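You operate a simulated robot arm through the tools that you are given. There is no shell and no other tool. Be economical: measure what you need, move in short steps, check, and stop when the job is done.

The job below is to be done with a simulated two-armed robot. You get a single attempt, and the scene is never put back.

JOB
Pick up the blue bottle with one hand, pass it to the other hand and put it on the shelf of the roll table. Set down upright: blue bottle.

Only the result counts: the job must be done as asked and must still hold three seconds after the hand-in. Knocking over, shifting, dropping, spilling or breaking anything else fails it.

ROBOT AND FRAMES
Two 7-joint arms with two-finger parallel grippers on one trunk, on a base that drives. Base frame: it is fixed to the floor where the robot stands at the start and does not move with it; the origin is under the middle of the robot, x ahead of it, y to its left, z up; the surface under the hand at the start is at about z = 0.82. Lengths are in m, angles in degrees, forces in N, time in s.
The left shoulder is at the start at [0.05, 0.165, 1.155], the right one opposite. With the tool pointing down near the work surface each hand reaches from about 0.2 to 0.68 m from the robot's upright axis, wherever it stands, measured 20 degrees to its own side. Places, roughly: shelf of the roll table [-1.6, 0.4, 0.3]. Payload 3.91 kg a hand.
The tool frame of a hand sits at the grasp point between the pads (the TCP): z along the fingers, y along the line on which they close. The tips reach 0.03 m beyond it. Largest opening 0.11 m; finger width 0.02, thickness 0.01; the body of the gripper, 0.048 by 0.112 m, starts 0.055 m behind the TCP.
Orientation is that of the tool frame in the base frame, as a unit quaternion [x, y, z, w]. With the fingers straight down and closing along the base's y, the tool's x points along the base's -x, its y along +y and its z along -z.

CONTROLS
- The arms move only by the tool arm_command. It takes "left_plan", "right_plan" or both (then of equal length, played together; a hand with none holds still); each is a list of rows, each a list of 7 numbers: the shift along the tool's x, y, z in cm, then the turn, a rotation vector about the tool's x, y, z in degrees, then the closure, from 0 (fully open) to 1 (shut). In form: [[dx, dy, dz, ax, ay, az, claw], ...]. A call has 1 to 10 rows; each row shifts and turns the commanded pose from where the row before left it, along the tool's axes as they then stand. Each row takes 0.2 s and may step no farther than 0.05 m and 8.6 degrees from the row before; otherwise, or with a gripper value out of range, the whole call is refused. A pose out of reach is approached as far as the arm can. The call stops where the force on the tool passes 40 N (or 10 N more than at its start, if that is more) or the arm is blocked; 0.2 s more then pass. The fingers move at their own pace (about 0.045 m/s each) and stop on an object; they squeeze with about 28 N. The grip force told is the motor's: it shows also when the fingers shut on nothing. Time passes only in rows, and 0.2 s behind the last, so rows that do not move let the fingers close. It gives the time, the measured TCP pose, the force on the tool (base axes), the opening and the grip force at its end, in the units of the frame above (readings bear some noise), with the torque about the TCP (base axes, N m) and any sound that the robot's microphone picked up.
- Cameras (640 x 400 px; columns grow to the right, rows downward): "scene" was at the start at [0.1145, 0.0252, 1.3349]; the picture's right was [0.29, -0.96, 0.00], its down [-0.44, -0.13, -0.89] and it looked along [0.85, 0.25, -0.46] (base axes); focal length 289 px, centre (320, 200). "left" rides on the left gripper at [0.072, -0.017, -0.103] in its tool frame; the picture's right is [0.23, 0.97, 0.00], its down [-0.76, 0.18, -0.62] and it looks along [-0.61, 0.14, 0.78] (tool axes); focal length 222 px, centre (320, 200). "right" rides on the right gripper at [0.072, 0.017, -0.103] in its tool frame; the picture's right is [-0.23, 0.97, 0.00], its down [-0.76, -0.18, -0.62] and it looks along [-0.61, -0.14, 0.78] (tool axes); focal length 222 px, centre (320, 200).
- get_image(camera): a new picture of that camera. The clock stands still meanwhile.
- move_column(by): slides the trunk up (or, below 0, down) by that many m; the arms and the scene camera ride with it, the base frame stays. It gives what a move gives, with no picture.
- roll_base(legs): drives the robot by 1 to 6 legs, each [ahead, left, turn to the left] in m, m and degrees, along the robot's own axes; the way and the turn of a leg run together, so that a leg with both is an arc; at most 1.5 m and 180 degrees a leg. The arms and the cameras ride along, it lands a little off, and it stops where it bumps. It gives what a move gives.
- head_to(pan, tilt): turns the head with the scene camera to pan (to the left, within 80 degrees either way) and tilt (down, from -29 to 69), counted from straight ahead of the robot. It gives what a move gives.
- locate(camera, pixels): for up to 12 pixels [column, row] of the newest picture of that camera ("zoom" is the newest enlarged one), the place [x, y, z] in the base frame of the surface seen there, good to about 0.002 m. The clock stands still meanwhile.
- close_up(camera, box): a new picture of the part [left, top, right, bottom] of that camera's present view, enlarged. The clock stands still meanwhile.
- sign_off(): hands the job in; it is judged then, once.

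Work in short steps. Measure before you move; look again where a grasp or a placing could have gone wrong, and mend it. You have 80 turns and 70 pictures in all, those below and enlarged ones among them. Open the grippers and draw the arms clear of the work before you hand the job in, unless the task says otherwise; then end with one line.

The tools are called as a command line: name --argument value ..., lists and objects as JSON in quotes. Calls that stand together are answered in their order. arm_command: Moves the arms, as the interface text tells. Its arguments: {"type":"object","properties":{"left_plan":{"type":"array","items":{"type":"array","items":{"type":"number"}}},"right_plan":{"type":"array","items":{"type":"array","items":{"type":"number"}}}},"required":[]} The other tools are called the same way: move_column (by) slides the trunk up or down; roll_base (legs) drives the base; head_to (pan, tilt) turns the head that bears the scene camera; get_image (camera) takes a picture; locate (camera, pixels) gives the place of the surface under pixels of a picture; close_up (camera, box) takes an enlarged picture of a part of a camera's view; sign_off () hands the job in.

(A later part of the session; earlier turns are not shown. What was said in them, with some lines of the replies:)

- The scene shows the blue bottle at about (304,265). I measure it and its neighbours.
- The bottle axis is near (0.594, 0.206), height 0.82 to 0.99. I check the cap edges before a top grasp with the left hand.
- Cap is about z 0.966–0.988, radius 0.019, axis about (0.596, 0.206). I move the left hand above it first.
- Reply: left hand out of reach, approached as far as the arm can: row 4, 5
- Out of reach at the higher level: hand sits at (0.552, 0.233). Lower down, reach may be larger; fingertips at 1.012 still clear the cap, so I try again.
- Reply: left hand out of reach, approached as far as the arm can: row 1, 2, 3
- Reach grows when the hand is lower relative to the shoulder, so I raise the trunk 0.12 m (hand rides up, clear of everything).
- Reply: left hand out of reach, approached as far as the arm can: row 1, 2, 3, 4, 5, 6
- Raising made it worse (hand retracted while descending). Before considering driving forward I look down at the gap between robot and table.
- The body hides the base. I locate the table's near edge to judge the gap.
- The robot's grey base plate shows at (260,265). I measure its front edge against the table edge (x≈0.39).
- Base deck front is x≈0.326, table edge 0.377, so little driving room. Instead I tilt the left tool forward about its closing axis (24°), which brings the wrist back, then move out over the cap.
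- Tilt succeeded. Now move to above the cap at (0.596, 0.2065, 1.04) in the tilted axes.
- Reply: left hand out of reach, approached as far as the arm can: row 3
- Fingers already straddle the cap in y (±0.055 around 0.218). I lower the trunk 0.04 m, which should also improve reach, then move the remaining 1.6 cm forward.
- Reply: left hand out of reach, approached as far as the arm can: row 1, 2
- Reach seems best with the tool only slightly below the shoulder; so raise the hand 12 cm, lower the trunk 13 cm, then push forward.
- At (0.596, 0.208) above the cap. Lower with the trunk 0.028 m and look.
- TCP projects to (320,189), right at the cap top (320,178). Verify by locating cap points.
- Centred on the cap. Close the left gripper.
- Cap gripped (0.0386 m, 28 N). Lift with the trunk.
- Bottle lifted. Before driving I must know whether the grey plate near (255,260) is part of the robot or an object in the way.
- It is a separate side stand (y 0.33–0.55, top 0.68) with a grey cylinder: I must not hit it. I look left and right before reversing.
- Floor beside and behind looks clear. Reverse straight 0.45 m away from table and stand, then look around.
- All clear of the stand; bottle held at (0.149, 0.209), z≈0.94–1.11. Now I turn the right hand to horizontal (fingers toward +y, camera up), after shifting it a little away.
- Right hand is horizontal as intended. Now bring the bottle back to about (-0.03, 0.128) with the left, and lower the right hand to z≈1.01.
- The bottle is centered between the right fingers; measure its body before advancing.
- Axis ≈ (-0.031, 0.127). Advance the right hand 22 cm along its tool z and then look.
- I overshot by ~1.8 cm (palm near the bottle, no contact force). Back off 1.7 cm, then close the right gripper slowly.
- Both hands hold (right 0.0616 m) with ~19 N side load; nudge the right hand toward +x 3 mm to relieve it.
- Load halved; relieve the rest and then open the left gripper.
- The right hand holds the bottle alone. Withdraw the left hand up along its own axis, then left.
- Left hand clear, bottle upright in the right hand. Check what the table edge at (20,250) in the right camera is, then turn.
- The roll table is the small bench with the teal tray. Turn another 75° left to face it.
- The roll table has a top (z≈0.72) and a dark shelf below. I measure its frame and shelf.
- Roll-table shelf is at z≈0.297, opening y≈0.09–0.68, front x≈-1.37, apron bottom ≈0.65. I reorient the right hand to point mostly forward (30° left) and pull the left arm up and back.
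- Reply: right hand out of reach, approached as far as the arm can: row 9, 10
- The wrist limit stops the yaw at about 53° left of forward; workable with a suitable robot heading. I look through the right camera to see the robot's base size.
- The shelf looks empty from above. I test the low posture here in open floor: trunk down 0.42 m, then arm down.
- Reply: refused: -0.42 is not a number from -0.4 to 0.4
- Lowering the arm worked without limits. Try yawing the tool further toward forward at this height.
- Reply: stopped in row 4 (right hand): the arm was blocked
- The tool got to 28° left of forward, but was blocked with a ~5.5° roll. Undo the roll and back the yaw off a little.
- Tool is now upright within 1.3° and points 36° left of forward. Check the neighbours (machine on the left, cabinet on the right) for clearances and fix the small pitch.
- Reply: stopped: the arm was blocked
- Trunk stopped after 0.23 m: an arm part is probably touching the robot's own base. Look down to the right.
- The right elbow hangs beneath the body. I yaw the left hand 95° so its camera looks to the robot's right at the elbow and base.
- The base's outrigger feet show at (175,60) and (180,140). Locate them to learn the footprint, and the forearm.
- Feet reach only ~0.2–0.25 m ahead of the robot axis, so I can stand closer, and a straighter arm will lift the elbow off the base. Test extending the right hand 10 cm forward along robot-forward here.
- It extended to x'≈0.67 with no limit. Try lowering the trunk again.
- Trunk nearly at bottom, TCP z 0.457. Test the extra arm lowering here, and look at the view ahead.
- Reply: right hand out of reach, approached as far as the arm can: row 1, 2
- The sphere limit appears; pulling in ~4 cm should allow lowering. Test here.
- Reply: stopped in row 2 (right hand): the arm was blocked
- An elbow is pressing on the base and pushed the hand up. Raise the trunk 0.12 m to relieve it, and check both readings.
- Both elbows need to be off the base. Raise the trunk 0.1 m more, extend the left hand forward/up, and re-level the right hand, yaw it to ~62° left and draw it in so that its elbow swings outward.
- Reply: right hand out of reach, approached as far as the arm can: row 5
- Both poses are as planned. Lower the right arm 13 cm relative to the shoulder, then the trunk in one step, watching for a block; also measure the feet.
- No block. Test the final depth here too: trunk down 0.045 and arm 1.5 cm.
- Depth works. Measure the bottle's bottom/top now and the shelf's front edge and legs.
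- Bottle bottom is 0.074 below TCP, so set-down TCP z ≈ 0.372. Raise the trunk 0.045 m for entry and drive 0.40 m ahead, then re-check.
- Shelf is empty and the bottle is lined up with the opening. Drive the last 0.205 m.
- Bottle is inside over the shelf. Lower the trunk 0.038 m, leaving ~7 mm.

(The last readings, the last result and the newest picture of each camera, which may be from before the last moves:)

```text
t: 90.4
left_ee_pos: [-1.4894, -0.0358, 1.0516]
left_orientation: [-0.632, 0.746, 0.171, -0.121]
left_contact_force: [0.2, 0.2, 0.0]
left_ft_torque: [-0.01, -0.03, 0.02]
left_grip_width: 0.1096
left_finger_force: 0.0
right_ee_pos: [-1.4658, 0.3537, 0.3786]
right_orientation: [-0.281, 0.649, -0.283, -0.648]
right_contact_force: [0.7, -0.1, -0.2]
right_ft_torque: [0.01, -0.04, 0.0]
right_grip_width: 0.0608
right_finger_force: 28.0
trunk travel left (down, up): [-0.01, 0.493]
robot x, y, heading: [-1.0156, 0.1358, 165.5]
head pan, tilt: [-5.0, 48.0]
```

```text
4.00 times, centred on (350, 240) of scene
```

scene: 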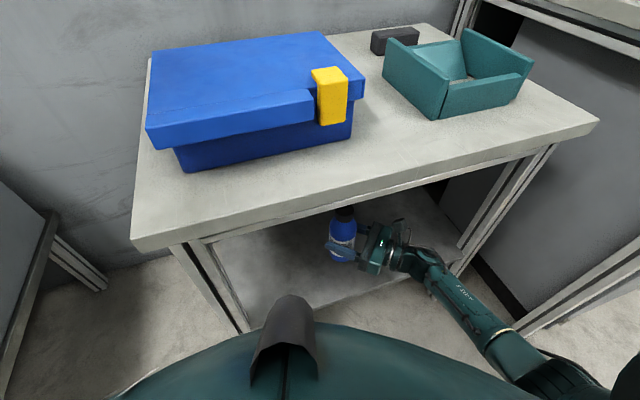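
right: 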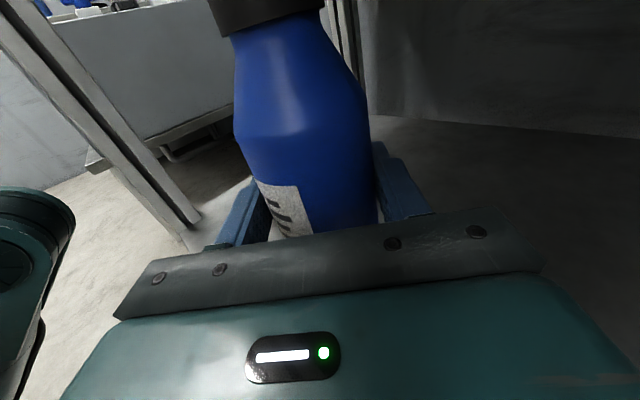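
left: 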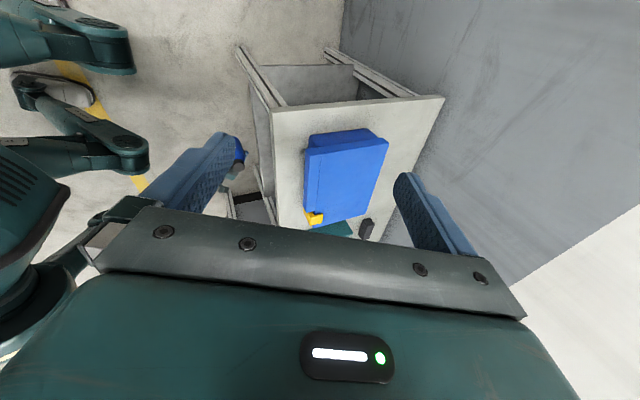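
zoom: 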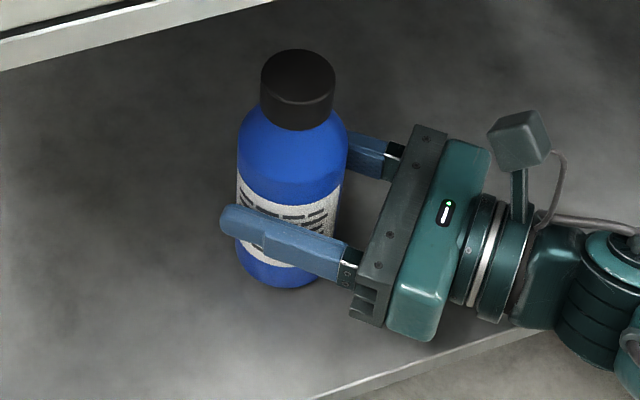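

The bottle is upright just above the shelf. Lower with the arm in 2 mm rows watching the force.

arm_command --right_plan '[[-0.2, 0, 0, 0, 0, 0, 1], [-0.2, 0, 0, 0, 0, 0, 1], [-0.15, 0, 0, 0, 0, 0, 1], [0, 0, 0, 0, 0, 0, 1]]'

locate --camera "zoom" --pixels '[[298, 72], [270, 282], [280, 292], [250, 310], [298, 115], [290, 150]]'

```text
t: 91.4
left_ee_pos: [-1.4889, -0.0348, 1.0521]
left_orientation: [-0.632, 0.747, 0.171, -0.12]
left_contact_force: [-0.6, -0.2, 0.6]
left_ft_torque: [0.01, 0.02, 0.0]
left_grip_width: 0.11
left_finger_force: 0.0
right_ee_pos: [-1.4663, 0.3535, 0.374]
right_orientation: [-0.283, 0.648, -0.284, -0.648]
right_contact_force: [0.0, 0.6, 0.2]
right_ft_torque: [0.01, 0.0, 0.01]
right_grip_width: 0.0606
right_finger_force: 28.8
trunk travel left (down, up): [-0.01, 0.493]
robot x, y, heading: [-1.0153, 0.1384, 165.2]
head pan, tilt: [-5.0, 48.0]
```

```text
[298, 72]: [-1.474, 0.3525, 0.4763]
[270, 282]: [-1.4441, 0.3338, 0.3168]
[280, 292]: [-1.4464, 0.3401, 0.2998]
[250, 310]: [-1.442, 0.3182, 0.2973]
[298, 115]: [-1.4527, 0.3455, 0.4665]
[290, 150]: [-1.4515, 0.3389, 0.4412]
```

Still no contact; ~4 mm left. Continue in 1.5 mm rows.

arm_command --right_plan '[[-0.15, 0, 0, 0, 0, 0, 1], [-0.15, 0, 0, 0, 0, 0, 1], [-0.1, 0, 0, 0, 0, 0, 1], [0, 0, 0, 0, 0, 0, 1]]'

```text
t: 92.4
left_ee_pos: [-1.4881, -0.0356, 1.0508]
left_orientation: [-0.632, 0.746, 0.171, -0.121]
left_contact_force: [0.3, -0.1, 0.1]
left_ft_torque: [-0.01, -0.01, 0.03]
left_grip_width: 0.1098
left_finger_force: 0.1
right_ee_pos: [-1.4669, 0.3532, 0.3719]
right_orientation: [0.282, -0.647, 0.284, 0.649]
right_contact_force: [3.2, 0.9, 5.7]
right_ft_torque: [-0.21, 0.03, 0.07]
right_grip_width: 0.0608
right_finger_force: 28.2
trunk travel left (down, up): [-0.01, 0.493]
robot x, y, heading: [-1.0148, 0.1411, 165.5]
head pan, tilt: [-5.0, 48.0]
```

Contact felt (5.7 N up). Open the right gripper and look.

arm_command --right_plan '[[0, 0, 0, 0, 0, 0, 0.35], [0, 0, 0, 0, 0, 0, 0.2], [0, 0, 0, 0, 0, 0, 0], [0, 0, 0, 0, 0, 0, 0], [0, 0, 0, 0, 0, 0, 0]]'

close_up --camera "scene" --box '[270, 190, 430, 290]'

```text
t: 93.6
left_ee_pos: [-1.4884, -0.035, 1.0517]
left_orientation: [-0.632, 0.746, 0.171, -0.12]
left_contact_force: [-0.3, -0.5, -0.3]
left_ft_torque: [0.03, -0.03, 0.03]
left_grip_width: 0.11
left_finger_force: 0.1
right_ee_pos: [-1.4657, 0.3542, 0.371]
right_orientation: [-0.281, 0.649, -0.283, -0.648]
right_contact_force: [-0.5, -0.1, -0.1]
right_ft_torque: [0.06, 0.01, 0.01]
right_grip_width: 0.1102
right_finger_force: 0.0
trunk travel left (down, up): [-0.01, 0.493]
robot x, y, heading: [-1.016, 0.1412, 165.4]
head pan, tilt: [-5.0, 48.0]
```

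```text
4.00 times, centred on (350, 240) of scene
```

zoom: 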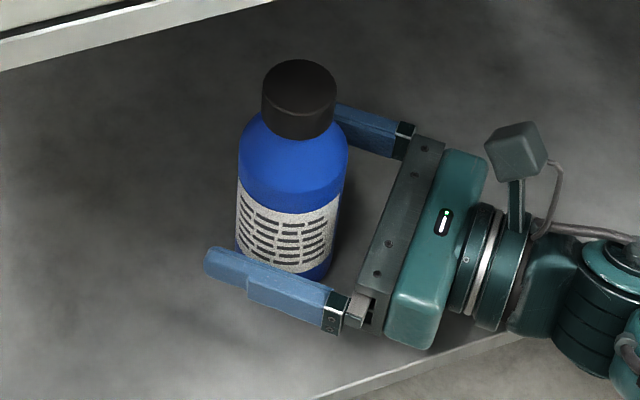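

Bottle stands free on the shelf. I withdraw by driving the base along the reverse of the tool axis (9 cm back-right), keeping the arm still, then check.

roll_base --legs '[[-0.043, -0.079, 0]]'

get_image --camera "scene"

```text
t: 95.0
left_ee_pos: [-1.4269, 0.0308, 1.0512]
left_orientation: [-0.632, 0.746, 0.171, -0.12]
left_contact_force: [0.7, -0.1, 0.1]
left_ft_torque: [0.02, 0.0, 0.0]
left_grip_width: 0.1099
left_finger_force: 0.0
right_ee_pos: [-1.4049, 0.4179, 0.3702]
right_orientation: [-0.282, 0.649, -0.282, -0.648]
right_contact_force: [-0.1, 1.2, -0.7]
right_ft_torque: [-0.03, 0.0, -0.03]
right_grip_width: 0.11
right_finger_force: 0.0
trunk travel left (down, up): [-0.01, 0.493]
robot x, y, heading: [-0.9525, 0.2035, 165.4]
head pan, tilt: [-5.0, 48.0]
```

```text
15 pictures are left
```

scene: 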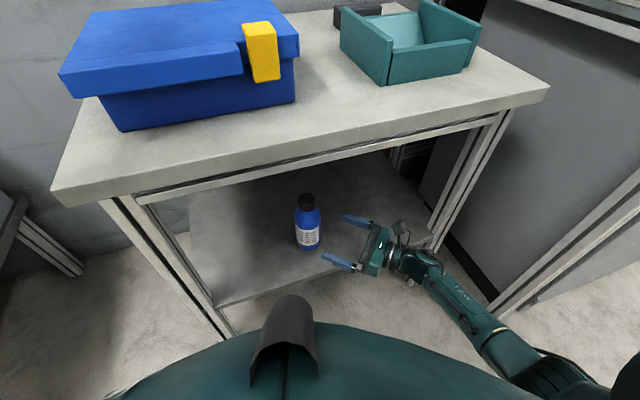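

Fingers are clear of the bottle. Back straight away from the table.

roll_base --legs '[[-0.34, -0.09, 0]]'

head_to --pan 10 --tilt 35

get_image --camera "scene"

locate --camera "scene" --pixels '[[320, 200]]'

```text
t: 97.2
left_ee_pos: [-1.08, 0.0333, 1.0507]
left_orientation: [-0.632, 0.746, 0.172, -0.12]
left_contact_force: [-0.1, 0.0, -0.4]
left_ft_torque: [0.03, 0.0, 0.02]
left_grip_width: 0.1101
left_finger_force: 0.1
right_ee_pos: [-1.0567, 0.4215, 0.3715]
right_orientation: [-0.281, 0.649, -0.282, -0.648]
right_contact_force: [0.4, 0.4, -0.5]
right_ft_torque: [0.04, 0.0, -0.02]
right_grip_width: 0.11
right_finger_force: 0.0
trunk travel left (down, up): [-0.01, 0.493]
robot x, y, heading: [-0.6022, 0.208, 165.5]
head pan, tilt: [-5.0, 48.0]
```

```text
t: 98.0
left_ee_pos: [-1.0801, 0.0321, 1.0511]
left_orientation: [-0.631, 0.747, 0.171, -0.12]
left_contact_force: [-1.3, 0.5, 0.2]
left_ft_torque: [0.0, -0.01, 0.01]
left_grip_width: 0.1101
left_finger_force: 0.1
right_ee_pos: [-1.0567, 0.4214, 0.3701]
right_orientation: [-0.28, 0.649, -0.282, -0.649]
right_contact_force: [0.5, 0.0, -0.4]
right_ft_torque: [-0.01, -0.01, 0.01]
right_grip_width: 0.11
right_finger_force: 0.0
trunk travel left (down, up): [-0.01, 0.493]
robot x, y, heading: [-0.6031, 0.2042, 165.5]
head pan, tilt: [10.0, 35.0]
```

```text
14 pictures are left
```

scene: 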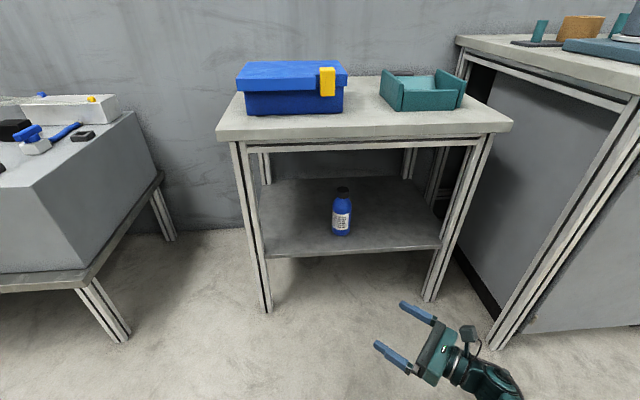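

```text
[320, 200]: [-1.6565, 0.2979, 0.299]
```

The bottle stands upright on the shelf at (341,212), both grippers are open and clear, and nothing else has moved. I hand the job in.

sign_off

```text
The job is handed in.
```

The blue bottle is standing upright on the shelf of the roll table; the left hand picked it up and passed it to the right, which set it down, and the last picture shows nothing else disturbed.
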